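You operate a simulated robot arm through the tools that you are given. There is no shell and no other tool. Be economical: measure what you need, move in short steps, check, and stop when the job is done.

You run a simulated robot arm. Do the job below in one go: nothing can be reset, and whatever is moved stays where it is left.

TASK
When FULL lights, take the blue battery off charge.
Fine: dial to OFF, black clamp then red back on their pegs, battery into the GOOD tray. Set down upright: battery.

Only the result counts: the job must be done as asked and must still hold three seconds after the hand-in. Knocking over, shifting, dropping, spilling or breaking anything else fails it.

THE ROBOT
A 6-joint arm with a two-finger parallel gripper on a trunk, on a base that drives. Base frame: it is fixed to the floor where the robot stands at the start and does not move with it; the origin is under the middle of the robot, x ahead of it, y to its left, z up. Lengths are in mm, angles in rad, forces in N, time in s.
With the tool pointing down near the work surface it reaches from about 240 to 780 mm from the robot's upright axis, wherever it stands. Its first joint turns from -2.897 to 2.897 rad. Places, roughly: battery [0, -1750, 1000]; black clamp (5x5x12 cm) [500, -1300, 1000]; green tray marked good [300, -1400, 300]; peg for the black clamp [500, -200, 600]; peg for the red clamp [400, -100, 600]; red clamp (5x5x12 cm) [500, -1300, 1000]; volt dial [500, 0, 700]; wheeled charger [600, 0, 400]. Payload 3.91 kg.
The TCP is the grasp point between the finger pads, 30 mm short of the fingertips. In the tool frame z runs along the fingers and y along their closing line. Largest opening 110 mm; finger width 20, thickness 10; the body of the gripper, 48 by 112 mm, starts 55 mm behind the TCP.
Orientation is told as [roll, pitch, yaw] about the base's x, y, z axes, in that order, counted from this pose: with the fingers straight down and closing along the base's y, the tool's x points along the base's -x, its y along +y and its z along -z.

THE INTERFACE
- The arm moves only by the tool move_arm. Its argument "motion" is a list of rows, each an object of numbers (a shift or turn left out is 0, a gripper value left out holds the last): "tx", "ty", "tz": the shift along the tool's x, y, z in mm; "wx", "wy", "wz": the turn, a rotation vector about the tool's x, y, z in rad. In form: [{"tx": .., "ty": .., "tz": .., "wx": .., "wy": .., "wz": ..}, ...]. A call has 1 to 10 rows; each row is the pose to reach, as a shift and turn from the pose commanded when the call began, along the tool's axes at that moment. "claw" is the closure, from 0 (fully open) to 1 (shut), set as the call begins (left out, the last holds). A row lasts 0.2 s, in which the tool goes at most 50 mm and 0.15 rad; a call with a longer step from one row to the next is refused whole, and so is a gripper value outside its range. Where a pose cannot be reached the arm comes as near as it can. A force on the tool above 40 N (or 10 N above the force at the start of the call, whichever is more), or a blocked arm, ends the call early, and 0.2 s more pass. The fingers move at their own pace (about 45 mm/s each) and stop on an object; they squeeze with about 21 N. The grip force told is the motor's: it shows also when the fingers shut on nothing. Time passes only in rows, and 0.2 s behind the last, so rows that repeat a pose let the fingers close. The reply holds the time, the measured pose of the TCP, the force on the tool along the base axes, the opening and the grip force, in the units named above and with some noise, with the torque about the TCP (base axes, N m) and any sound that the robot's microphone picked up.
- Cameras (640 x 400 px; columns grow to the right, rows downward): "scene" is now at [11, 131.7, 1374.5]; the picture's right is [-0.12, -0.99, 0.00], its down [-0.62, 0.08, -0.78] and it looks along [0.78, -0.10, -0.62] (base axes); focal length 256 px, centre (320, 200). "wrist" rides on the gripper at [77, 7, -114] in the tool frame; the picture's right is [-0.09, 1.00, 0.00], its down [-0.80, -0.07, -0.59] and it looks along [-0.59, -0.05, 0.80] (tool axes); focal length 270 px, centre (320, 200). There is no depth. A picture from a camera that has moved, and an enlarged one, comes with that camera's place and axes in the base frame and with its lens.
- grab_frame(camera): a new picture of that camera. It takes no simulated time.
- lift_body(by): slides the trunk up (or, below 0, down) by that many mm; the arm and the scene camera ride with it, the base frame stays. It gives what a move gives, with no picture.
- steer(legs): drives the robot by 1 to 6 legs, each [ahead, turn to the left] in mm and rad, along the robot's own axes; the way and the turn of a leg run together, so that a leg with both is an arc; at most 1500 mm and 3.142 rad a leg. The arm and the cameras ride along, it lands a little off, and it stops where it bumps. It gives what a move gives.
- aim_head(pan, tilt): turns the head with the scene camera to pan (to the left, within 2.705 rad either way) and tilt (down, from -0.506 to 1.204), counted from straight ahead of the robot. It gives what a move gives.
- close_up(camera, box): a new picture of the part [left, top, right, bottom] of that camera's present view, enlarged. It takes no simulated time.
- finish_job(): hands the job in; it is judged then, once.

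Go step by step. Nothing tells you exact positions but the pictures and the camera data: compare them with the known pose of the tool, close in by small moves and look again before you grip or let go. The budget is 120 turns and 90 pictures, counting those below and the enlarged ones. Unless the task says otherwise, let go and move clear before handing in, and close with one line.

The tools are called after "Request:" by a JSON object that holds its "name" and its "arguments". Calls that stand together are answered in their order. move_arm: Moves the arm, as the interface text tells. Its arguments: {"type":"object","properties":{"motion":{"type":"array"},"claw":{"type":"number"}},"required":["motion"]} The other tools are called the same way: lift_body (by) slides the trunk up or down; steer (legs) drives the base; aim_head (pan, tilt) turns the head that bears the scene camera; grab_frame (camera) takes a picture; close_up (camera, box) takes an enlarged picture of a part of a camera's view; finish_job () hands the job in.

At the start:

```text
time_s: 0.0
tool_pos: [464.2, -218.8, 1037.8]
tcp_rot: [0.002, -0.001, 0.004]
force: [0.6, 0.5, -0.4]
moment: [-0.03, -0.01, -0.03]
grip_width: 110.2
gripper_force: 0.1
trunk travel left (down, up): [-325.0, 285.0]
robot x, y, heading: [2.3, -7.3, 0.002]
head pan, tilt: [-0.122, 0.672]
```

scene: 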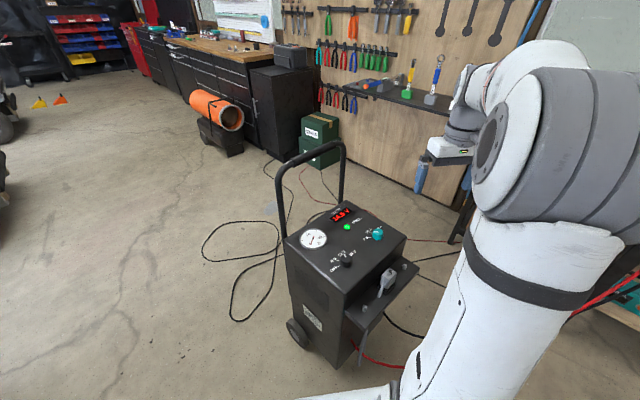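
wrist: 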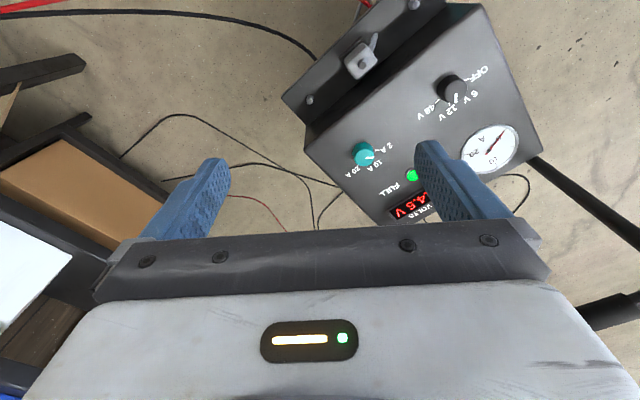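

The charger is ahead with its panel lit: a green FULL lamp, a display, the volt dial (black) and an amp dial (teal). I'll take enlarged views of the panel and look to the right for the battery.

Request:
{"name": "close_up", "arguments": {"camera": "scene", "box": [260, 180, 440, 300]}}

Request:
{"name": "close_up", "arguments": {"camera": "wrist", "box": [280, 0, 560, 230]}}

Request:
{"name": "aim_head", "arguments": {"pan": -1.3, "tilt": 0.5}}

```text
3.33 times, centred on (350, 240) of scene
camera zoom: at [11.0, 131.7, 1374.5], right [-0.12, -0.99, 0.0], down [-0.62, 0.08, -0.78], along [0.78, -0.1, -0.62], focal length 852 px, centre (220, 67)
```

zoom: 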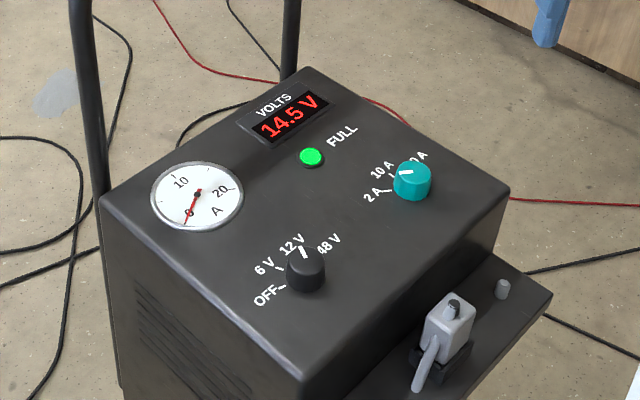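

```text
1.74 times, centred on (420, 115) of wrist
camera zoom: at [386.5, -212.1, 1152.3], right [0.08, 1.0, 0.0], down [0.8, -0.07, 0.59], along [0.59, -0.05, -0.8], focal length 470 px, centre (146, 348)
```

zoom: 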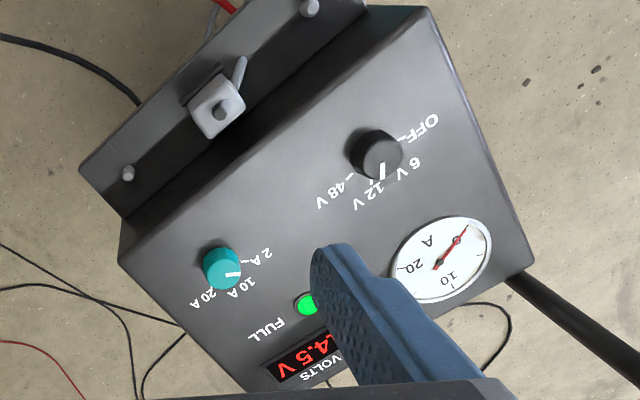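

```text
time_s: 1.4
tool_pos: [464.5, -217.4, 1038.2]
tcp_rot: [-0.001, 0.001, 0.005]
force: [-0.4, 0.4, -0.4]
moment: [-0.01, 0.01, 0.03]
grip_width: 109.8
gripper_force: 0.0
trunk travel left (down, up): [-325.0, 285.0]
robot x, y, heading: [3.9, -9.1, -0.004]
head pan, tilt: [-1.3, 0.499]
```

FULL is lit and the needle reads about 0 A. Now I look toward the battery side.

Request:
{"name": "grab_frame", "arguments": {"camera": "scene"}}

```text
85 pictures are left
camera scene: at [-50.0, 54.6, 1389.8], right [-0.96, -0.27, 0.0], down [-0.13, 0.46, -0.88], along [0.23, -0.85, -0.48], focal length 256 px, centre (320, 200)
```

scene: 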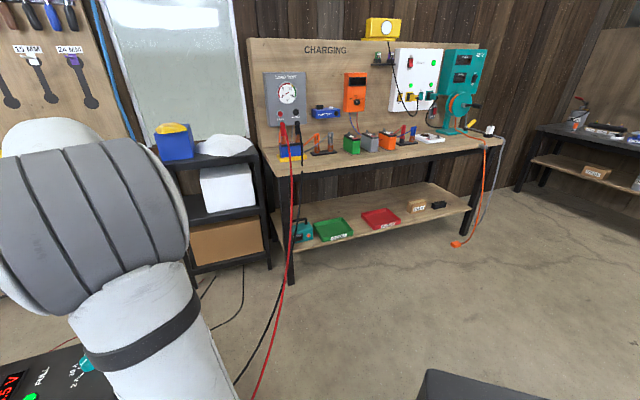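

Request:
{"name": "close_up", "arguments": {"camera": "scene", "box": [240, 100, 400, 200]}}

Request:
{"name": "close_up", "arguments": {"camera": "scene", "box": [260, 170, 450, 290]}}

```text
4.00 times, centred on (320, 150) of scene
camera zoom: at [-50.0, 54.6, 1389.8], right [-0.96, -0.27, 0.0], down [-0.13, 0.46, -0.88], along [0.23, -0.85, -0.48], focal length 1022 px, centre (320, 400)
```

zoom: 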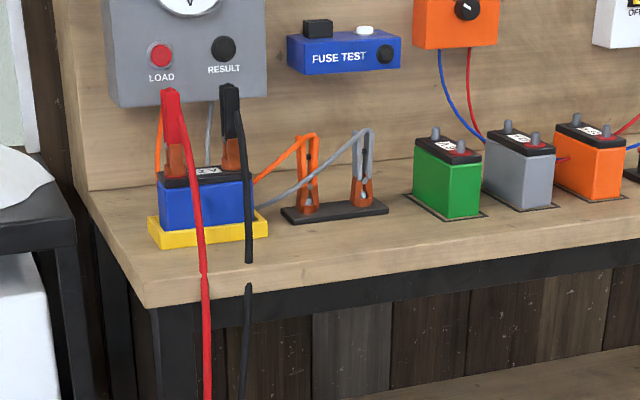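

```text
3.33 times, centred on (355, 230) of scene
camera zoom: at [-50.0, 54.6, 1389.8], right [-0.96, -0.27, 0.0], down [-0.13, 0.46, -0.88], along [0.23, -0.85, -0.48], focal length 852 px, centre (203, 100)
```

zoom: 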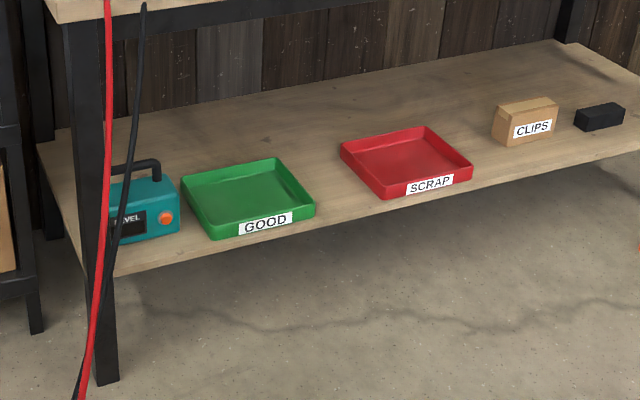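

The blue battery sits in a yellow holder on the bench, with the red and black clamps on its posts and the GOOD tray on the lower shelf. I put the dial near [513, -15, 719] and will bring the wrist camera over the panel to look.

Request:
{"name": "move_arm", "arguments": {"motion": [{"tx": 4, "ty": 34, "tz": 27}, {"tx": 8, "ty": 68, "tz": 54}, {"tx": 13, "ty": 102, "tz": 81}, {"tx": 17, "ty": 136, "tz": 108}, {"tx": 21, "ty": 170, "tz": 135}, {"tx": 25, "ty": 202, "tz": 160}]}}

Request:
{"name": "grab_frame", "arguments": {"camera": "wrist"}}

Request:
{"name": "aim_head", "arguments": {"pan": -0.12, "tilt": 0.8}}

Request:
{"name": "grab_frame", "arguments": {"camera": "scene"}}

```text
time_s: 2.8
tool_pos: [437.3, -8.4, 877.6]
tcp_rot: [0.001, 0.0, 0.003]
force: [-0.2, -0.3, -0.7]
moment: [0.01, 0.04, -0.01]
grip_width: 110.0
gripper_force: 0.0
trunk travel left (down, up): [-325.0, 285.0]
robot x, y, heading: [4.7, -6.9, 0.003]
head pan, tilt: [-1.3, 0.499]
```

```text
82 pictures are left
camera wrist: at [360.4, -2.2, 991.5], right [0.08, 1.0, 0.0], down [0.8, -0.07, 0.59], along [0.59, -0.05, -0.8], focal length 270 px, centre (320, 200)
```

wrist: 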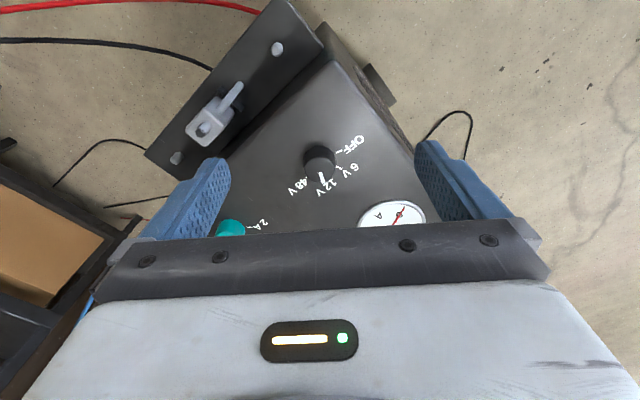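

```text
time_s: 4.2
tool_pos: [439.0, -9.3, 880.0]
tcp_rot: [0.0, 0.001, 0.004]
force: [-0.5, -0.5, -0.4]
moment: [0.01, 0.0, -0.03]
grip_width: 110.1
gripper_force: 0.1
trunk travel left (down, up): [-325.0, 285.0]
robot x, y, heading: [2.5, -9.0, 0.0]
head pan, tilt: [-0.12, 0.799]
```

```text
81 pictures are left
camera scene: at [5.7, 132.5, 1363.9], right [-0.12, -0.99, 0.0], down [-0.71, 0.09, -0.7], along [0.69, -0.08, -0.72], focal length 256 px, centre (320, 200)
```

scene: 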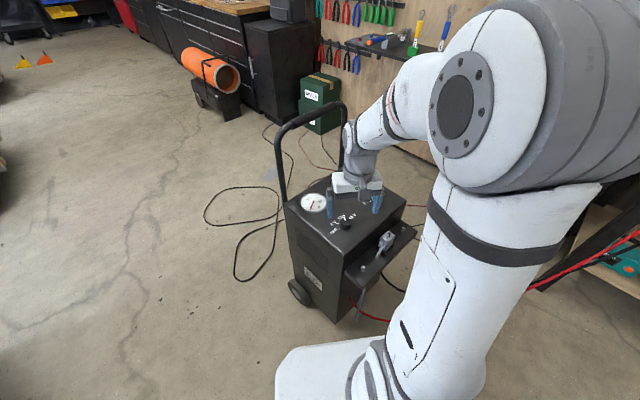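

Request:
{"name": "close_up", "arguments": {"camera": "wrist", "box": [240, 110, 420, 230]}}

Request:
{"name": "close_up", "arguments": {"camera": "scene", "box": [280, 180, 430, 300]}}

```text
3.33 times, centred on (330, 170) of wrist
camera zoom: at [360.5, -2.9, 991.9], right [0.08, 1.0, 0.0], down [0.8, -0.07, 0.59], along [0.59, -0.05, -0.8], focal length 901 px, centre (287, 300)
```

zoom: 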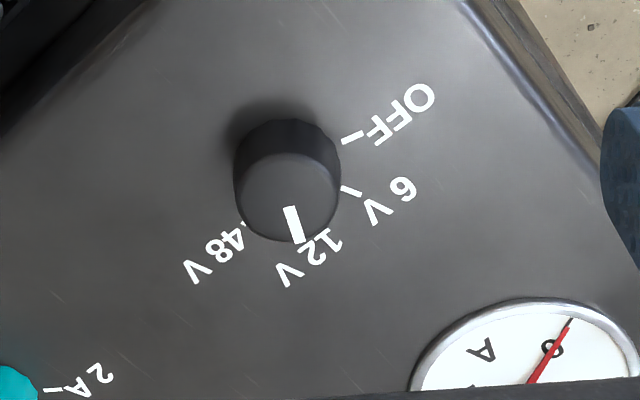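

```text
3.33 times, centred on (355, 240) of scene
camera zoom: at [5.7, 132.5, 1363.9], right [-0.12, -0.99, 0.0], down [-0.71, 0.09, -0.7], along [0.69, -0.08, -0.72], focal length 852 px, centre (203, 67)
```

zoom: 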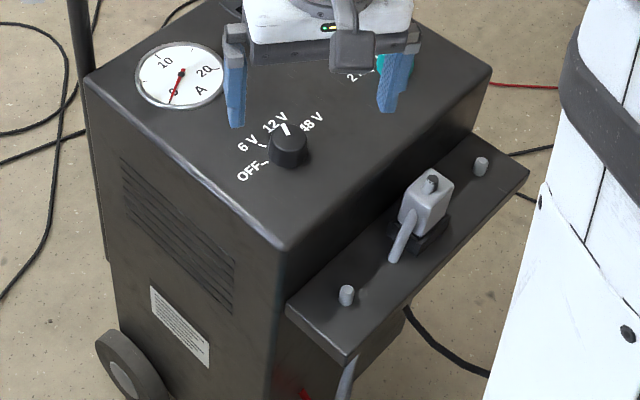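

FULL is lit and the pointer is on 12V; OFF lies about 100° counter-clockwise of it seen from above. I place the knob top near [512, -14, 724], so I pre-turn the gripper clockwise and hover over it.

Request:
{"name": "move_arm", "arguments": {"motion": [{"tx": -12, "ty": -1, "tz": 13, "wz": 0.145}, {"tx": -24, "ty": -2, "tz": 26, "wz": 0.29}, {"tx": -36, "ty": -3, "tz": 40, "wz": 0.435}, {"tx": -48, "ty": -4, "tz": 53, "wz": 0.58}, {"tx": -60, "ty": -5, "tz": 66, "wz": 0.725}, {"tx": -73, "ty": -5, "tz": 80, "wz": 0.87}], "claw": 0.4}}

Request:
{"name": "grab_frame", "arguments": {"camera": "wrist"}}

Request:
{"name": "close_up", "arguments": {"camera": "scene", "box": [280, 160, 430, 260]}}

```text
time_s: 5.6
tool_pos: [513.6, -20.9, 798.2]
tcp_rot: [-0.001, 0.001, -0.87]
force: [-0.2, -0.2, -0.1]
moment: [0.0, -0.02, 0.0]
grip_width: 66.0
gripper_force: 0.1
trunk travel left (down, up): [-325.0, 285.0]
robot x, y, heading: [1.1, -9.1, -0.0]
head pan, tilt: [-0.12, 0.799]
```

```text
78 pictures are left
camera wrist: at [467.5, 42.2, 910.6], right [0.82, 0.58, 0.0], down [0.46, -0.66, 0.59], along [0.34, -0.49, -0.8], focal length 270 px, centre (320, 200)
```

wrist: 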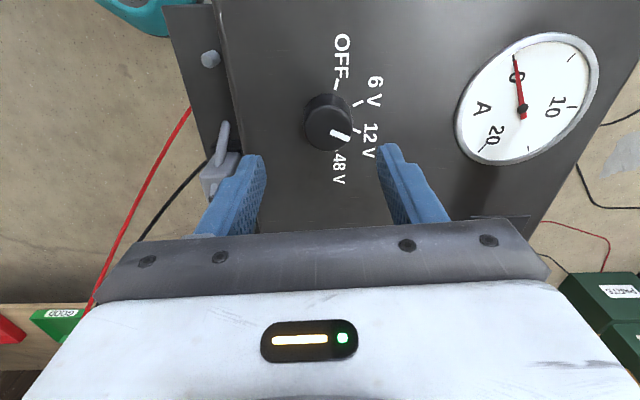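

```text
4.00 times, centred on (355, 210) of scene
camera zoom: at [5.7, 132.5, 1363.9], right [-0.12, -0.99, 0.0], down [-0.71, 0.09, -0.7], along [0.69, -0.08, -0.72], focal length 1022 px, centre (180, 160)
```

zoom: 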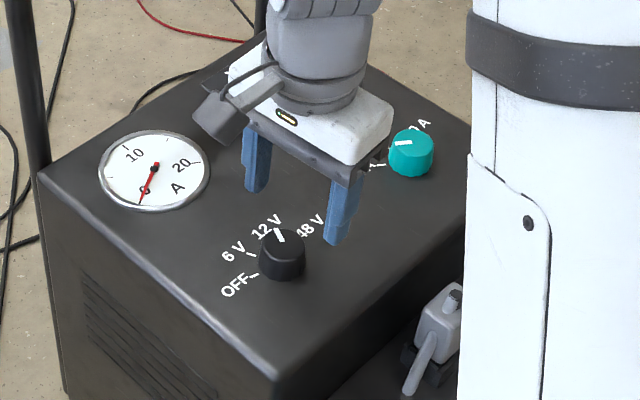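

The knob top now triangulates to about [515, -16, 723], 33 mm across. I centre over it and go down, with the tips staying above the panel.

Request:
{"name": "move_arm", "arguments": {"motion": [{"tx": 3.3, "ty": 4.3, "tz": 5}, {"tx": 3.3, "ty": 4.3, "tz": 32}, {"tx": 3.3, "ty": 4.3, "tz": 58}]}}

Request:
{"name": "grab_frame", "arguments": {"camera": "wrist"}}

Request:
{"name": "close_up", "arguments": {"camera": "scene", "box": [280, 160, 430, 260]}}

```text
time_s: 6.4
tool_pos: [512.4, -14.4, 739.4]
tcp_rot: [0.0, 0.0, -0.867]
force: [-0.2, -1.2, -0.9]
moment: [-0.01, -0.01, -0.04]
grip_width: 65.9
gripper_force: 0.1
trunk travel left (down, up): [-325.0, 285.0]
robot x, y, heading: [2.3, -8.0, -0.001]
head pan, tilt: [-0.12, 0.799]
```

```text
76 pictures are left
camera wrist: at [467.6, 47.7, 852.6], right [0.82, 0.58, 0.0], down [0.46, -0.66, 0.59], along [0.34, -0.49, -0.8], focal length 270 px, centre (320, 200)
```

wrist: 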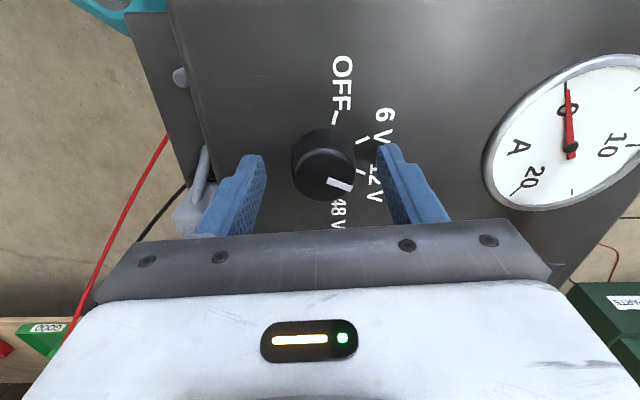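

```text
4.00 times, centred on (355, 210) of scene
camera zoom: at [5.9, 132.5, 1363.9], right [-0.12, -0.99, 0.0], down [-0.71, 0.09, -0.7], along [0.69, -0.08, -0.72], focal length 1022 px, centre (180, 160)
```

zoom: 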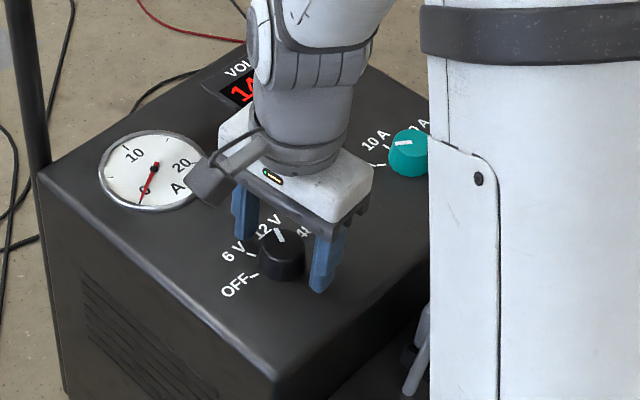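

The knob is between the fingertips and centred. I close on it.

Request:
{"name": "move_arm", "arguments": {"motion": [{"tz": 3}, {"tz": 3}, {"tz": 3}, {"tz": 3}, {"tz": 3}], "claw": 1}}

```text
time_s: 7.6
tool_pos: [514.7, -13.6, 736.7]
tcp_rot: [-0.001, 0.001, -0.865]
force: [14.1, 14.9, -0.4]
moment: [0.51, -0.76, 0.07]
grip_width: 36.3
gripper_force: 44.7
trunk travel left (down, up): [-325.0, 285.0]
robot x, y, heading: [2.4, -8.7, -0.004]
head pan, tilt: [-0.12, 0.799]
```

The grip holds, but there is about 20 N of side force, so I am slightly off centre. I shift a little along the closing line.

Request:
{"name": "move_arm", "arguments": {"motion": [{"ty": 1.5}, {"ty": 1.5}]}}

```text
time_s: 8.2
tool_pos: [513.5, -14.5, 737.1]
tcp_rot: [-0.002, -0.001, -0.866]
force: [16.8, 9.3, -3.6]
moment: [-0.49, -1.07, 0.0]
grip_width: 36.3
gripper_force: 45.1
trunk travel left (down, up): [-325.0, 285.0]
robot x, y, heading: [4.1, -9.3, -0.004]
head pan, tilt: [-0.12, 0.799]
```

Request:
{"name": "move_arm", "arguments": {"motion": [{"ty": 2}, {"ty": 3}]}}

```text
time_s: 8.8
tool_pos: [513.5, -14.1, 737.3]
tcp_rot: [0.0, 0.002, -0.866]
force: [2.5, -6.6, 7.7]
moment: [-0.97, -0.25, 0.01]
grip_width: 36.3
gripper_force: 45.1
trunk travel left (down, up): [-325.0, 285.0]
robot x, y, heading: [3.0, -10.5, 0.002]
head pan, tilt: [-0.12, 0.799]
```

Side force is gone. Now I turn the dial counter-clockwise.

Request:
{"name": "move_arm", "arguments": {"motion": [{"wz": -0.145}, {"wz": -0.29}, {"wz": -0.435}, {"wz": -0.58}, {"wz": -0.725}, {"wz": -0.87}, {"wz": -1.015}, {"wz": -1.16}, {"wz": -1.305}, {"wz": -1.45}]}}

Request:
{"name": "grab_frame", "arguments": {"camera": "wrist"}}

```text
time_s: 10.2
tool_pos: [513.1, -14.5, 737.3]
tcp_rot: [-0.002, 0.006, -0.017]
force: [-4.0, -11.3, 3.9]
moment: [-0.86, -0.08, -0.06]
grip_width: 36.6
gripper_force: 45.2
trunk travel left (down, up): [-325.0, 285.0]
robot x, y, heading: [3.7, -10.0, -0.005]
head pan, tilt: [-0.12, 0.799]
stopped in row 7: the force on the tool passed its limit at 41 N (the readings are from after the stop); the commanded pose is now the measured one
```

```text
74 pictures are left
camera wrist: at [437.0, -7.6, 851.3], right [0.11, 0.99, 0.0], down [0.8, -0.08, 0.59], along [0.59, -0.06, -0.81], focal length 270 px, centre (320, 200)
```

wrist: 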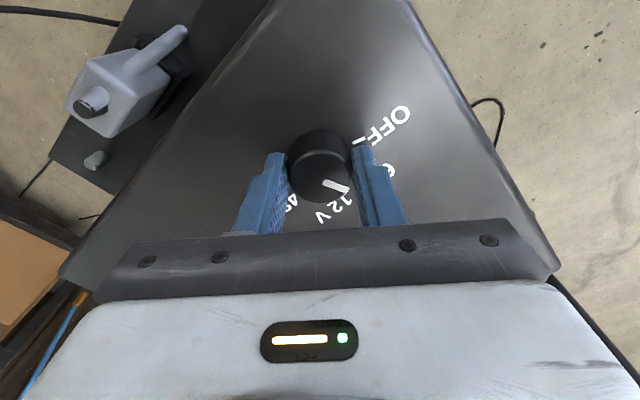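

The knob followed part of the way, with some slip. I continue turning and watch the force.

Request:
{"name": "move_arm", "arguments": {"motion": [{"ty": -1, "wz": -0.1}, {"ty": -1, "wz": -0.2}, {"ty": -1, "wz": -0.3}, {"ty": -1, "wz": -0.4}, {"ty": -1, "wz": -0.5}]}}

Request:
{"name": "grab_frame", "arguments": {"camera": "wrist"}}

```text
time_s: 11.4
tool_pos: [514.3, -16.6, 738.1]
tcp_rot: [0.001, 0.004, 0.485]
force: [-5.9, -22.1, 5.5]
moment: [-0.58, -0.61, -0.04]
grip_width: 36.4
gripper_force: 45.8
trunk travel left (down, up): [-325.0, 285.0]
robot x, y, heading: [2.0, -6.9, -0.004]
head pan, tilt: [-0.12, 0.799]
```

```text
73 pictures are left
camera wrist: at [442.7, -46.8, 851.2], right [-0.39, 0.92, 0.0], down [0.74, 0.31, 0.59], along [0.55, 0.23, -0.81], focal length 270 px, centre (320, 200)
```

wrist: 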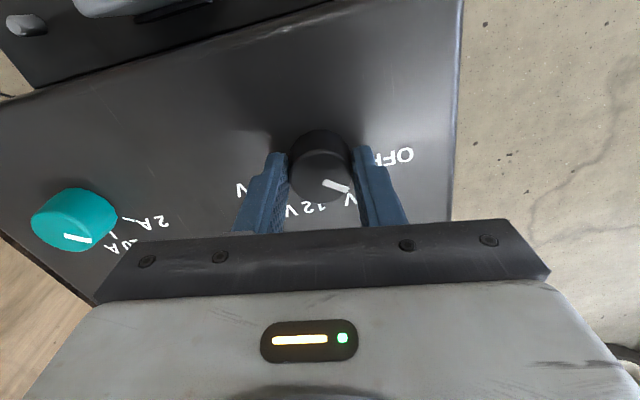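

The pointer is now at or just past 6V. I keep turning toward OFF.

Request:
{"name": "move_arm", "arguments": {"motion": [{"ty": -2, "wz": -0.12}, {"ty": -3, "wz": -0.24}, {"ty": -3, "wz": -0.36}, {"ty": -3, "wz": -0.48}, {"ty": -3, "wz": -0.6}]}}

Request:
{"name": "grab_frame", "arguments": {"camera": "wrist"}}

```text
time_s: 12.6
tool_pos: [514.3, -17.1, 738.1]
tcp_rot: [0.003, 0.003, 1.086]
force: [-7.3, 9.8, 3.7]
moment: [0.31, 0.28, -0.32]
grip_width: 36.5
gripper_force: 44.9
trunk travel left (down, up): [-325.0, 285.0]
robot x, y, heading: [-0.3, -10.0, 0.0]
head pan, tilt: [-0.12, 0.799]
```

```text
72 pictures are left
camera wrist: at [473.0, -82.9, 851.4], right [-0.84, 0.54, 0.0], down [0.44, 0.68, 0.59], along [0.32, 0.5, -0.81], focal length 270 px, centre (320, 200)
```

wrist: 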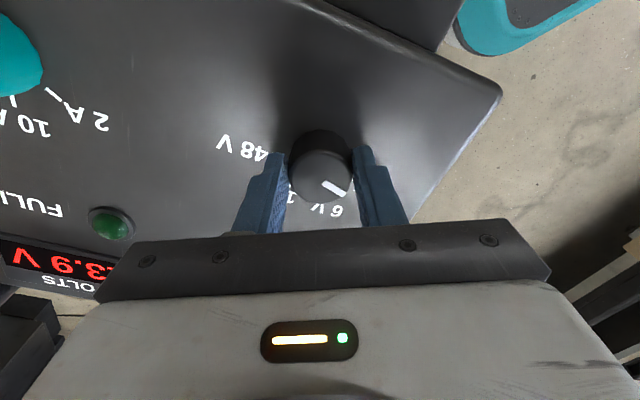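

The FULL lamp is out and the voltage fell, so charging has stopped; the pointer is about on OFF. I nudge slightly further, then release and check.

Request:
{"name": "move_arm", "arguments": {"motion": [{"wz": -0.1}, {"wz": -0.15}]}}

Request:
{"name": "move_arm", "arguments": {"motion": [{}, {}, {}, {"tz": -30}, {"tz": -75}, {"tz": -120}], "claw": 0.4}}

Request:
{"name": "close_up", "arguments": {"camera": "wrist", "box": [200, 60, 440, 230]}}

Request:
{"name": "close_up", "arguments": {"camera": "scene", "box": [280, 160, 430, 260]}}

```text
time_s: 13.2
tool_pos: [514.7, -18.1, 737.7]
tcp_rot: [0.004, 0.001, 1.235]
force: [-6.2, 5.8, 3.6]
moment: [0.18, 0.18, -0.95]
grip_width: 36.5
gripper_force: 45.1
trunk travel left (down, up): [-325.0, 285.0]
robot x, y, heading: [1.7, -8.7, 0.003]
head pan, tilt: [-0.12, 0.799]
```

```text
time_s: 14.6
tool_pos: [516.7, -15.4, 857.2]
tcp_rot: [0.006, 0.003, 1.234]
force: [0.1, -0.4, 0.6]
moment: [0.02, 0.0, -0.01]
grip_width: 66.1
gripper_force: 0.1
trunk travel left (down, up): [-325.0, 285.0]
robot x, y, heading: [-0.8, -12.4, 0.001]
head pan, tilt: [-0.12, 0.799]
```

```text
2.35 times, centred on (320, 145) of wrist
camera zoom: at [485.2, -86.2, 971.0], right [-0.91, 0.41, 0.0], down [0.33, 0.73, 0.59], along [0.24, 0.54, -0.81], focal length 636 px, centre (320, 329)
```

zoom: 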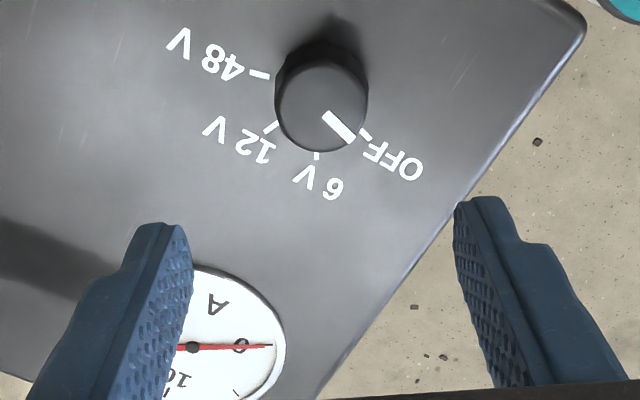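

```text
4.00 times, centred on (355, 210) of scene
camera zoom: at [5.7, 132.5, 1363.8], right [-0.12, -0.99, 0.0], down [-0.71, 0.09, -0.7], along [0.69, -0.08, -0.72], focal length 1022 px, centre (180, 160)
```

zoom: 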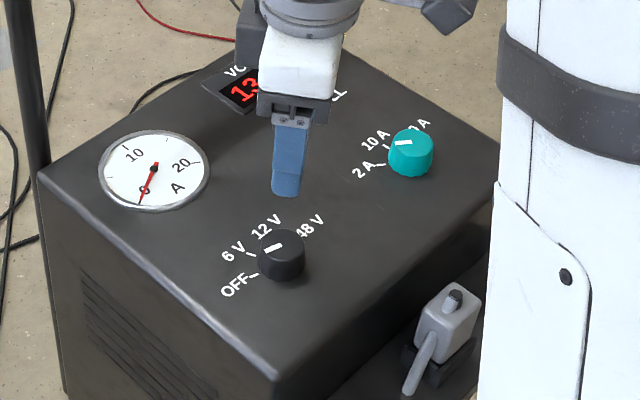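

Request:
{"name": "close_up", "arguments": {"camera": "scene", "box": [325, 200, 375, 240]}}

```text
10.00 times, centred on (350, 220) of scene
camera zoom: at [5.7, 132.5, 1363.8], right [-0.12, -0.99, 0.0], down [-0.71, 0.09, -0.7], along [0.69, -0.08, -0.72], focal length 2555 px, centre (20, 0)
```

zoom: 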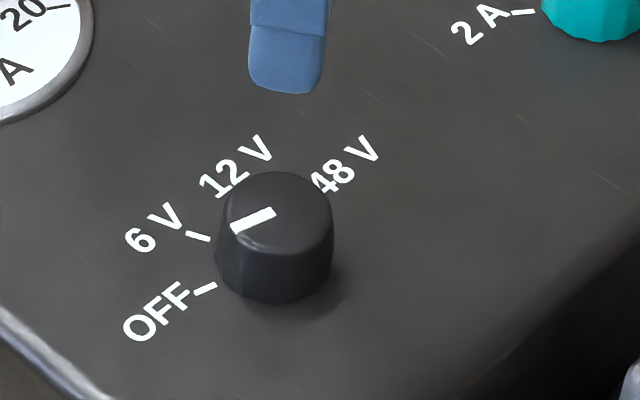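

The pointer lies parallel to the OFF tick, so the dial is done. I lift and straighten the arm, then check the floor on the right before driving.

Request:
{"name": "move_arm", "arguments": {"motion": [{"tz": -30, "wz": 0.13}, {"tz": -60, "wz": 0.26}, {"tz": -90, "wz": 0.4, "tx": 5, "ty": 10}, {"tz": -120, "wz": 0.54, "tx": 10, "ty": 25}, {"tz": -120, "wz": 0.68, "tx": 16, "ty": 45}, {"tz": -120, "wz": 0.82, "tx": 22, "ty": 65}, {"tz": -120, "wz": 0.96, "tx": 28, "ty": 80}, {"tz": -120, "wz": 1.1, "tx": 33, "ty": 94}, {"tz": -120, "wz": 1.234, "tx": 33, "ty": 94}]}}

Request:
{"name": "aim_head", "arguments": {"pan": -1.6, "tilt": 0.9}}

Request:
{"name": "grab_frame", "arguments": {"camera": "scene"}}

```text
time_s: 16.6
tool_pos: [417.0, -17.9, 978.6]
tcp_rot: [-0.002, 0.004, -0.003]
force: [-0.4, 0.7, 0.4]
moment: [0.01, -0.02, 0.04]
grip_width: 65.9
gripper_force: 0.0
trunk travel left (down, up): [-325.0, 285.0]
robot x, y, heading: [-1.3, -11.0, 0.0]
head pan, tilt: [-0.12, 0.799]
```

```text
time_s: 18.2
tool_pos: [418.3, -16.7, 976.7]
tcp_rot: [0.001, 0.005, 0.001]
force: [-0.5, -0.4, 0.0]
moment: [0.01, 0.04, -0.02]
grip_width: 66.0
gripper_force: 0.0
trunk travel left (down, up): [-325.0, 285.0]
robot x, y, heading: [5.2, -8.5, 0.004]
head pan, tilt: [-1.6, 0.901]
```

```text
68 pictures are left
camera scene: at [-76.7, 66.8, 1355.9], right [-1.0, 0.03, 0.0], down [0.02, 0.78, -0.62], along [-0.02, -0.62, -0.78], focal length 256 px, centre (320, 200)
```

scene: 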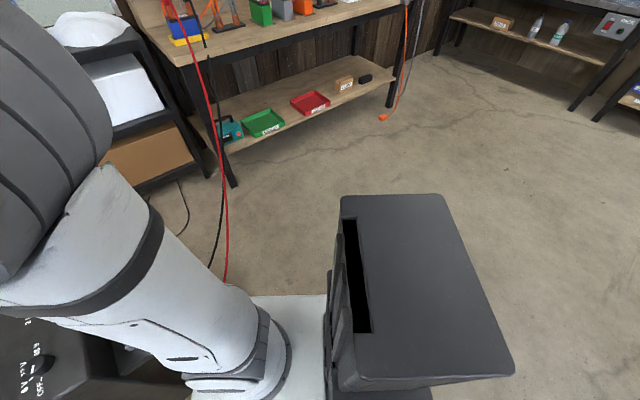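

The dark block is my own trunk and the floor toward the bench is clear; the cables hang at x ≈ 400–500, so I'll stand to the right of them. I drive to about [-106, -1050], facing the bench.

Request:
{"name": "steer", "arguments": {"legs": [[0, -1.674], [1047, 0], [0, 0.747]]}}

Request:
{"name": "aim_head", "arguments": {"pan": 0.25, "tilt": 0.6}}

Request:
{"name": "grab_frame", "arguments": {"camera": "scene"}}

Request:
{"name": "grab_frame", "arguments": {"camera": "wrist"}}

```text
time_s: 29.5
tool_pos: [112.9, -1381.8, 977.9]
tcp_rot: [-0.002, 0.003, -0.967]
force: [-1.1, -0.3, -0.4]
moment: [-0.01, -0.01, 0.04]
grip_width: 66.0
gripper_force: 0.1
trunk travel left (down, up): [-325.0, 285.0]
robot x, y, heading: [-121.0, -1034.2, -0.974]
head pan, tilt: [-1.6, 0.901]
```

```text
time_s: 31.3
tool_pos: [112.2, -1382.0, 978.0]
tcp_rot: [-0.003, 0.004, -0.967]
force: [-0.7, -0.4, -0.6]
moment: [0.01, -0.02, -0.01]
grip_width: 65.8
gripper_force: 0.0
trunk travel left (down, up): [-325.0, 285.0]
robot x, y, heading: [-117.9, -1036.8, -0.978]
head pan, tilt: [0.25, 0.6]
```

```text
67 pictures are left
camera scene: at [30.1, -944.2, 1380.7], right [-0.66, -0.75, 0.0], down [-0.42, 0.37, -0.82], along [0.62, -0.55, -0.57], focal length 256 px, centre (320, 200)
```

scene: 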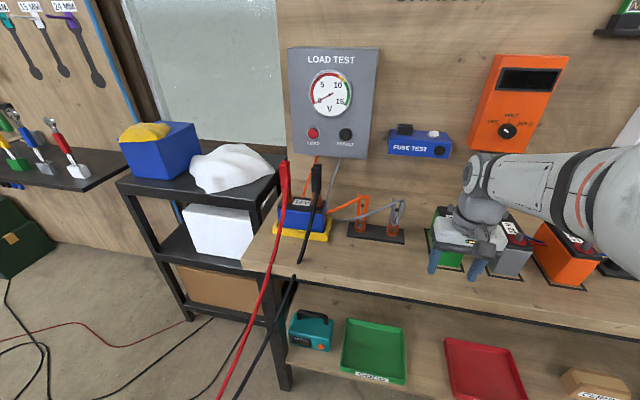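

```text
66 pictures are left
camera wrist: at [73.8, -1315.1, 1091.5], right [0.87, 0.49, 0.0], down [0.4, -0.7, 0.59], along [0.29, -0.51, -0.81], focal length 270 px, centre (320, 200)
```

wrist: 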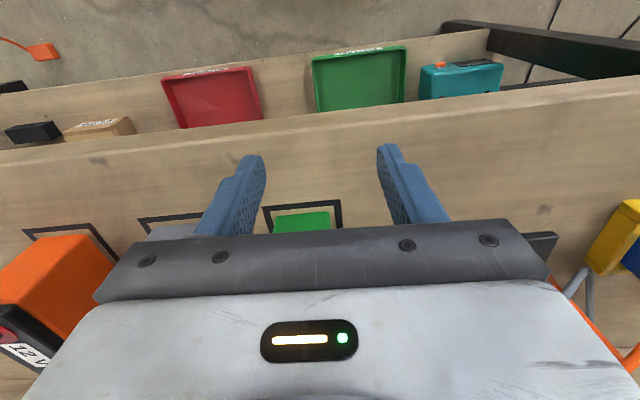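

I'm at the bench. I zoom in on the battery and clamps.

Request:
{"name": "close_up", "arguments": {"camera": "scene", "box": [250, 145, 410, 255]}}

```text
3.64 times, centred on (330, 200) of scene
camera zoom: at [30.1, -944.2, 1380.7], right [-0.66, -0.75, 0.0], down [-0.42, 0.37, -0.82], along [0.62, -0.55, -0.57], focal length 929 px, centre (284, 200)
```

zoom: 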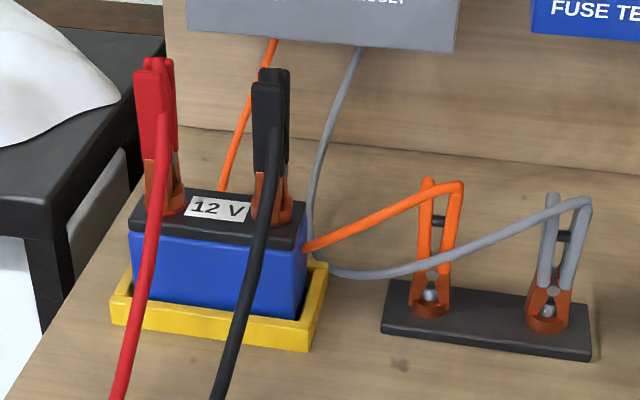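

Triangulating from two views, the black clamp stands at about [451, -1306], z 985–1097, and the red at about [518, -1261]. I raise the trunk and bring the wrist camera over to see how the clamps are oriented.

Request:
{"name": "lift_body", "arguments": {"by": 150}}

Request:
{"name": "move_arm", "arguments": {"motion": [{"tx": -3, "ty": 30, "tz": -30}, {"tx": -8, "ty": 75, "tz": -45}, {"tx": -13, "ty": 123, "tz": -55}, {"tx": -18, "ty": 171, "tz": -65}, {"tx": -23, "ty": 219, "tz": -75}, {"tx": -28, "ty": 267, "tz": -85}, {"tx": -33, "ty": 315, "tz": -92}]}}

Request:
{"name": "grab_frame", "arguments": {"camera": "wrist"}}

Request:
{"name": "grab_frame", "arguments": {"camera": "scene"}}

```text
time_s: 33.1
tool_pos: [112.9, -1380.4, 1127.9]
tcp_rot: [-0.003, 0.004, -0.968]
force: [-0.2, -0.3, -0.5]
moment: [0.0, -0.03, 0.02]
grip_width: 66.1
gripper_force: 0.0
trunk travel left (down, up): [-475.0, 135.0]
robot x, y, heading: [-118.4, -1035.1, -0.978]
head pan, tilt: [0.25, 0.6]
```

```text
time_s: 34.7
tool_pos: [391.4, -1228.5, 1222.3]
tcp_rot: [-0.003, 0.005, -0.969]
force: [-0.6, -0.8, 0.3]
moment: [-0.04, 0.03, 0.01]
grip_width: 66.3
gripper_force: 0.1
trunk travel left (down, up): [-475.0, 135.0]
robot x, y, heading: [-116.5, -1036.0, -0.974]
head pan, tilt: [0.25, 0.6]
```

```text
64 pictures are left
camera wrist: at [353.4, -1162.4, 1336.2], right [0.87, 0.49, 0.0], down [0.4, -0.7, 0.59], along [0.29, -0.51, -0.81], focal length 270 px, centre (320, 200)
```

wrist: 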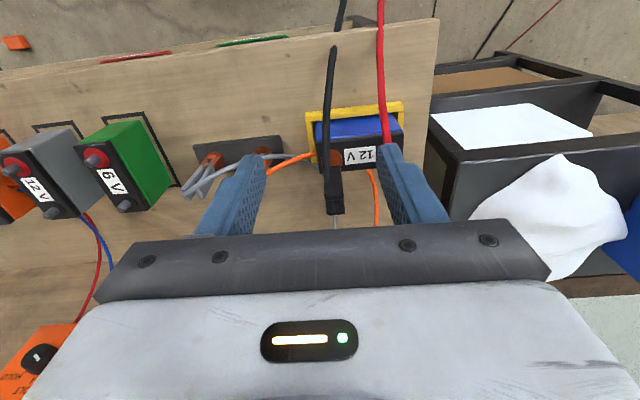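

```text
63 pictures are left
camera scene: at [31.2, -944.1, 1530.6], right [-0.66, -0.75, 0.0], down [-0.42, 0.37, -0.82], along [0.62, -0.55, -0.57], focal length 256 px, centre (320, 200)
```

scene: 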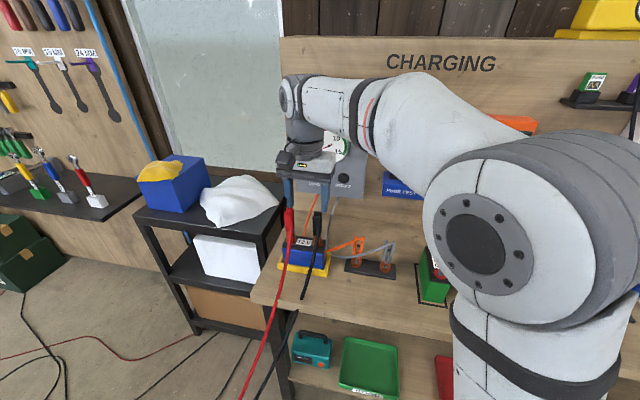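

Request:
{"name": "close_up", "arguments": {"camera": "wrist", "box": [280, 90, 430, 230]}}

```text
2.86 times, centred on (355, 160) of wrist
camera zoom: at [353.4, -1162.4, 1336.2], right [0.87, 0.49, 0.0], down [0.4, -0.7, 0.59], along [0.29, -0.51, -0.81], focal length 772 px, centre (220, 314)
```

zoom: 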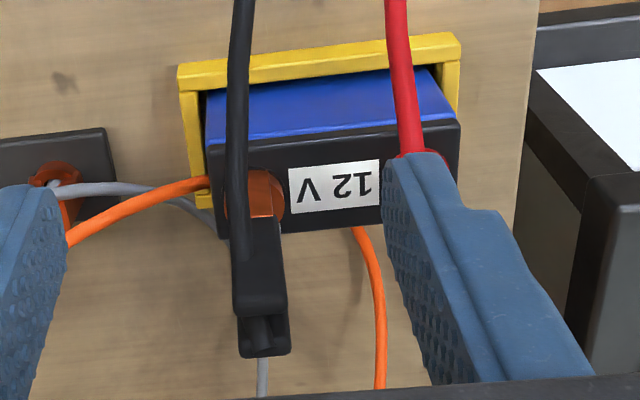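

The clamp handles are stacked front to back, so the fingers can close across their ~17 mm width with the cable running out between them toward me. I move over the black clamp at [453, -1308] first.

Request:
{"name": "move_arm", "arguments": {"motion": [{"tx": -33, "ty": 2}, {"tx": -66, "ty": 4}, {"tx": -100, "ty": 6}, {"tx": -100, "ty": 6, "tz": 40}]}}

Request:
{"name": "grab_frame", "arguments": {"camera": "wrist"}}

Request:
{"name": "close_up", "arguments": {"camera": "scene", "box": [230, 140, 390, 290]}}

```text
time_s: 35.7
tool_pos: [450.6, -1309.2, 1179.2]
tcp_rot: [-0.004, 0.004, -0.968]
force: [-0.2, 0.1, 0.3]
moment: [0.0, 0.03, 0.02]
grip_width: 65.9
gripper_force: 0.0
trunk travel left (down, up): [-475.0, 135.0]
robot x, y, heading: [-117.3, -1033.0, -0.971]
head pan, tilt: [0.25, 0.6]
```

```text
61 pictures are left
camera wrist: at [413.2, -1242.4, 1292.9], right [0.87, 0.49, 0.0], down [0.4, -0.7, 0.59], along [0.29, -0.51, -0.81], focal length 270 px, centre (320, 200)
```

wrist: 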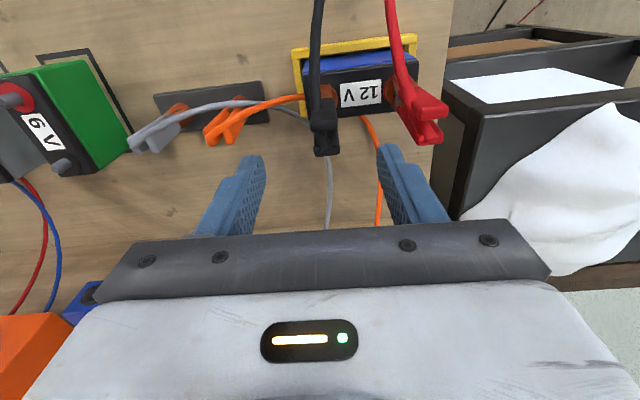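

```text
2.67 times, centred on (310, 215) of scene
camera zoom: at [30.6, -944.4, 1530.7], right [-0.66, -0.75, 0.0], down [-0.42, 0.37, -0.82], along [0.62, -0.55, -0.57], focal length 681 px, centre (347, 160)
```

zoom: 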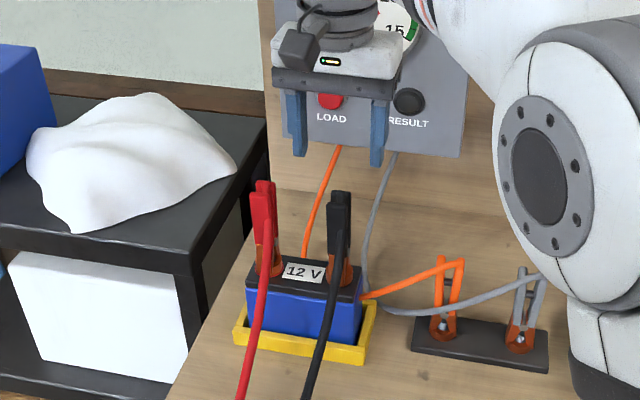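

The black clamp lies on the closing centre within a few mm. I narrow the opening and descend around its handles.

Request:
{"name": "move_arm", "arguments": {"motion": [{"tx": 1, "ty": 3.5}, {"tx": 1, "ty": 3.5, "tz": 30}, {"tx": 1, "ty": 3.5, "tz": 60}, {"tx": 1, "ty": 3.5, "tz": 88}, {"tx": 1, "ty": 3.5, "tz": 113}], "claw": 0.55}}

Request:
{"name": "grab_frame", "arguments": {"camera": "wrist"}}

Request:
{"name": "close_up", "arguments": {"camera": "scene", "box": [260, 160, 370, 270]}}

```text
time_s: 36.9
tool_pos: [455.1, -1305.1, 1065.5]
tcp_rot: [-0.002, 0.005, -0.969]
force: [-0.6, -0.2, -0.6]
moment: [-0.04, -0.02, 0.03]
grip_width: 49.6
gripper_force: 0.0
trunk travel left (down, up): [-475.0, 135.0]
robot x, y, heading: [-118.7, -1036.5, -0.971]
head pan, tilt: [0.25, 0.6]
```

```text
59 pictures are left
camera wrist: at [417.3, -1239.4, 1178.7], right [0.87, 0.49, 0.0], down [0.4, -0.7, 0.59], along [0.29, -0.51, -0.81], focal length 270 px, centre (320, 200)
```

wrist: 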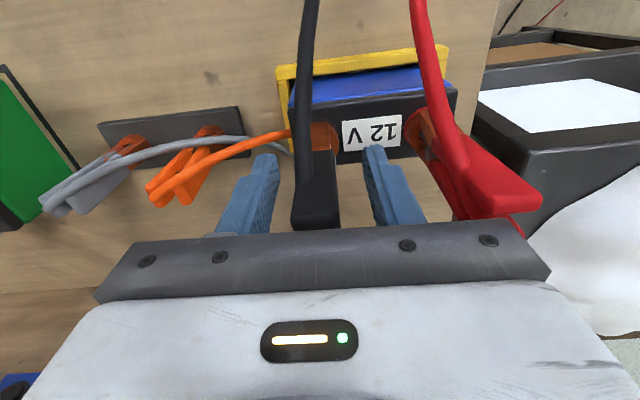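

```text
3.64 times, centred on (315, 215) of scene
camera zoom: at [30.5, -944.4, 1530.7], right [-0.66, -0.75, 0.0], down [-0.42, 0.37, -0.82], along [0.62, -0.55, -0.57], focal length 929 px, centre (338, 146)
```

zoom: 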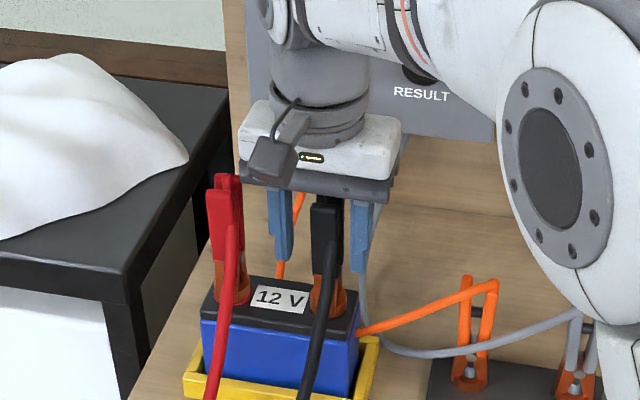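

The fingers straddle the handles. I close.

Request:
{"name": "move_arm", "arguments": {"motion": [{}, {}, {}, {}, {}], "claw": 1}}

```text
time_s: 38.1
tool_pos: [455.3, -1306.1, 1064.9]
tcp_rot: [-0.001, 0.005, -0.966]
force: [-7.5, -1.5, 0.3]
moment: [-0.02, 0.5, 0.08]
grip_width: 21.8
gripper_force: 21.2
trunk travel left (down, up): [-475.0, 135.0]
robot x, y, heading: [-118.6, -1036.8, -0.972]
head pan, tilt: [0.25, 0.6]
```

Gripped at 22 mm. I lift gently straight up.

Request:
{"name": "move_arm", "arguments": {"motion": [{"tz": -5}, {"tz": -12}, {"tz": -25}, {"tz": -45}, {"tz": -70}]}}

Request:
{"name": "close_up", "arguments": {"camera": "scene", "box": [230, 140, 390, 290]}}

```text
time_s: 39.3
tool_pos: [453.4, -1302.9, 1134.2]
tcp_rot: [-0.002, 0.004, -0.967]
force: [-0.3, 0.9, -0.1]
moment: [-0.01, 0.02, -0.01]
grip_width: 21.8
gripper_force: 22.0
trunk travel left (down, up): [-475.0, 135.0]
robot x, y, heading: [-116.1, -1031.8, -0.973]
head pan, tilt: [0.25, 0.6]
```

```text
2.67 times, centred on (310, 215) of scene
camera zoom: at [30.1, -944.2, 1530.7], right [-0.66, -0.75, 0.0], down [-0.42, 0.37, -0.83], along [0.62, -0.55, -0.56], focal length 681 px, centre (347, 160)
```

zoom: 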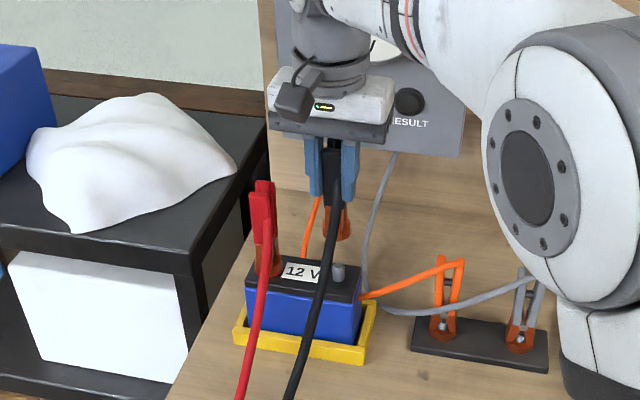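

The black clamp is off its post and nothing else moved. I lift it further and retract toward myself, then I'll turn left (cable staying in front) and drive back to the charger.

Request:
{"name": "move_arm", "arguments": {"motion": [{"tz": -30}, {"tz": -60}, {"tx": 40, "ty": -23, "tz": -60}, {"tx": 80, "ty": -46, "tz": -60}, {"tx": 120, "ty": -70, "tz": -60}, {"tx": 160, "ty": -93, "tz": -60}, {"tx": 198, "ty": -116, "tz": -60}]}}

Request:
{"name": "steer", "arguments": {"legs": [[0, 2.468], [888, 0], [0, -1.495]]}}

Request:
{"name": "aim_head", "arguments": {"pan": -0.1, "tilt": 0.8}}

Request:
{"name": "grab_frame", "arguments": {"camera": "scene"}}

```text
time_s: 40.9
tool_pos: [244.3, -1210.2, 1196.4]
tcp_rot: [0.001, 0.003, -0.967]
force: [0.9, -0.2, -1.0]
moment: [0.01, 0.01, 0.01]
grip_width: 21.9
gripper_force: 20.9
trunk travel left (down, up): [-475.0, 135.0]
robot x, y, heading: [-120.2, -1038.2, -0.972]
head pan, tilt: [0.25, 0.6]
```

```text
time_s: 54.9
tool_pos: [430.7, -11.5, 1196.5]
tcp_rot: [0.0, 0.003, -0.149]
force: [-0.8, 0.3, -0.7]
moment: [0.0, -0.01, -0.04]
grip_width: 21.9
gripper_force: 21.2
trunk travel left (down, up): [-475.0, 135.0]
robot x, y, heading: [52.2, -143.8, -0.149]
head pan, tilt: [0.25, 0.6]
```

```text
time_s: 55.8
tool_pos: [430.1, -11.0, 1196.0]
tcp_rot: [0.0, 0.004, -0.148]
force: [-0.1, -1.0, -0.9]
moment: [-0.01, -0.03, 0.01]
grip_width: 21.7
gripper_force: 20.6
trunk travel left (down, up): [-475.0, 135.0]
robot x, y, heading: [57.4, -147.7, -0.148]
head pan, tilt: [-0.099, 0.799]
```

```text
56 pictures are left
camera scene: at [80.2, -3.5, 1513.9], right [-0.24, -0.97, 0.0], down [-0.69, 0.18, -0.7], along [0.68, -0.17, -0.72], focal length 256 px, centre (320, 200)
```

scene: 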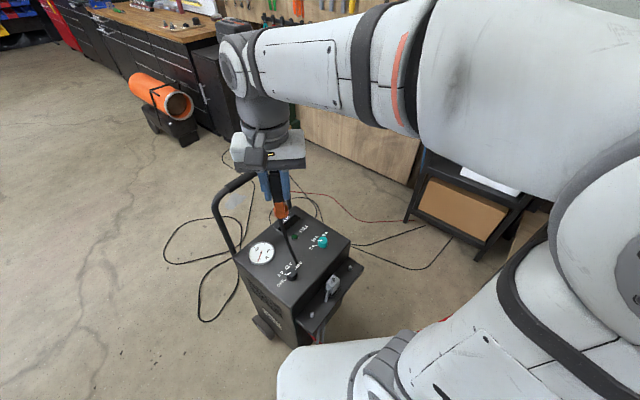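

I've landed near [55, -146]. The charger shelf with both pegs is visible; zooming in.

Request:
{"name": "close_up", "arguments": {"camera": "scene", "box": [230, 190, 390, 350]}}

```text
2.50 times, centred on (310, 270) of scene
camera zoom: at [80.2, -3.5, 1513.9], right [-0.24, -0.97, 0.0], down [-0.69, 0.18, -0.7], along [0.68, -0.17, -0.72], focal length 639 px, centre (345, 25)
```

zoom: 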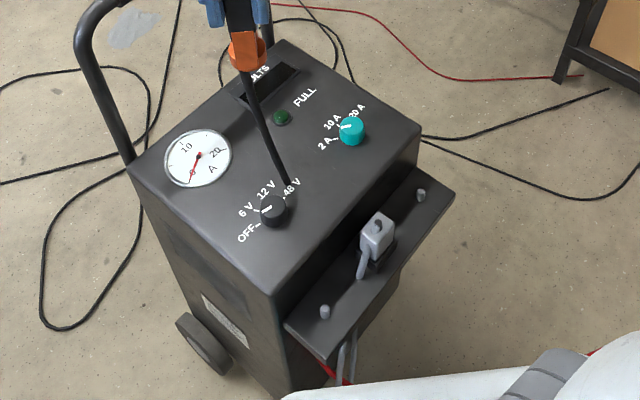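

The pegs triangulate to about [560, -250] (far, black's) and [409, -58] (near, red's), at z ≈ 590–600. I swing the clamp sideways clear of the panel and lower the trunk.

Request:
{"name": "move_arm", "arguments": {"motion": [{"tx": -5, "ty": -45}, {"tx": -10, "ty": -90}, {"tx": -14, "ty": -135}, {"tx": -18, "ty": -180}, {"tx": -23, "ty": -223}]}}

Request:
{"name": "lift_body", "arguments": {"by": -310}}

Request:
{"name": "grab_frame", "arguments": {"camera": "wrist"}}

Request:
{"name": "grab_frame", "arguments": {"camera": "scene"}}

```text
time_s: 57.0
tool_pos: [416.9, -237.7, 1198.3]
tcp_rot: [0.001, 0.005, -0.147]
force: [-0.6, -0.3, -1.1]
moment: [0.04, 0.05, 0.01]
grip_width: 21.5
gripper_force: 21.6
trunk travel left (down, up): [-475.0, 135.0]
robot x, y, heading: [54.9, -144.7, -0.144]
head pan, tilt: [-0.099, 0.799]
```

```text
time_s: 60.0
tool_pos: [415.6, -235.7, 887.7]
tcp_rot: [-0.001, 0.003, -0.149]
force: [0.0, -0.3, -1.4]
moment: [-0.01, 0.03, 0.0]
grip_width: 21.8
gripper_force: 20.8
trunk travel left (down, up): [-165.0, 445.0]
robot x, y, heading: [57.1, -144.5, -0.148]
head pan, tilt: [-0.099, 0.799]
```

```text
54 pictures are left
camera wrist: at [340.8, -219.5, 1001.6], right [0.23, 0.97, 0.0], down [0.78, -0.19, 0.59], along [0.57, -0.14, -0.81], focal length 270 px, centre (320, 200)
```

wrist: 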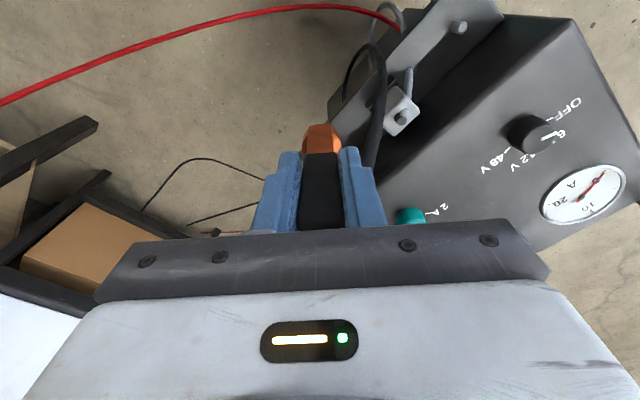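

```text
53 pictures are left
camera scene: at [80.1, -3.5, 1203.9], right [-0.25, -0.97, 0.0], down [-0.69, 0.18, -0.7], along [0.68, -0.17, -0.72], focal length 256 px, centre (320, 200)
```

scene: 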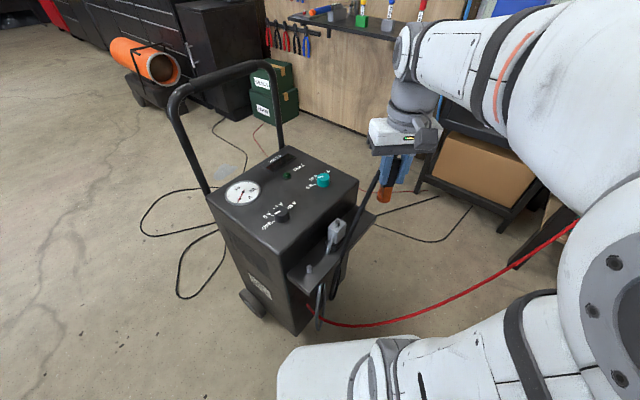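

Request:
{"name": "close_up", "arguments": {"camera": "scene", "box": [270, 140, 430, 300]}}

Request:
{"name": "close_up", "arguments": {"camera": "wrist", "box": [220, 0, 500, 210]}}

```text
2.50 times, centred on (350, 220) of scene
camera zoom: at [80.1, -3.5, 1203.9], right [-0.25, -0.97, 0.0], down [-0.69, 0.18, -0.7], along [0.68, -0.17, -0.72], focal length 639 px, centre (245, 150)
```

zoom: 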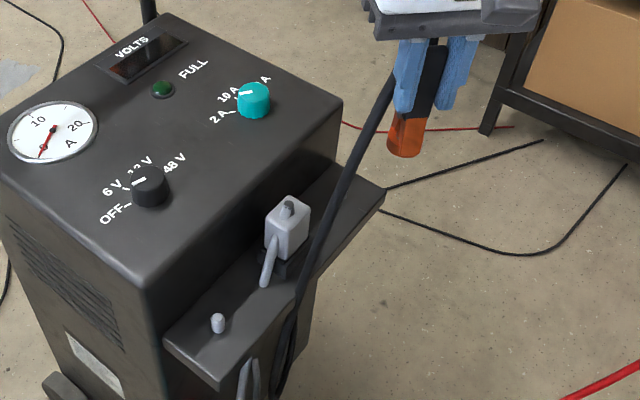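

```text
1.90 times, centred on (360, 105) of wrist
camera zoom: at [340.8, -219.5, 1001.6], right [0.23, 0.97, 0.0], down [0.78, -0.19, 0.59], along [0.57, -0.14, -0.81], focal length 515 px, centre (244, 381)
```

zoom: 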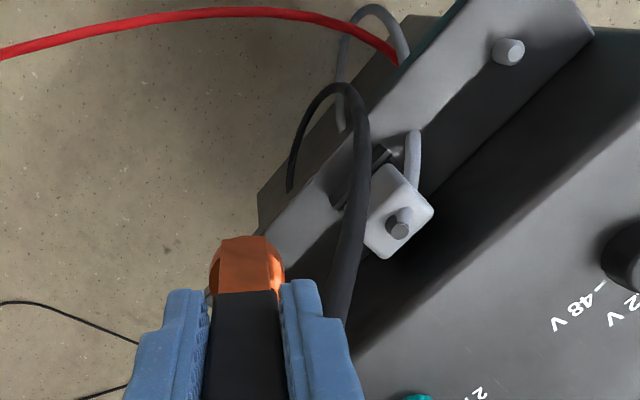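

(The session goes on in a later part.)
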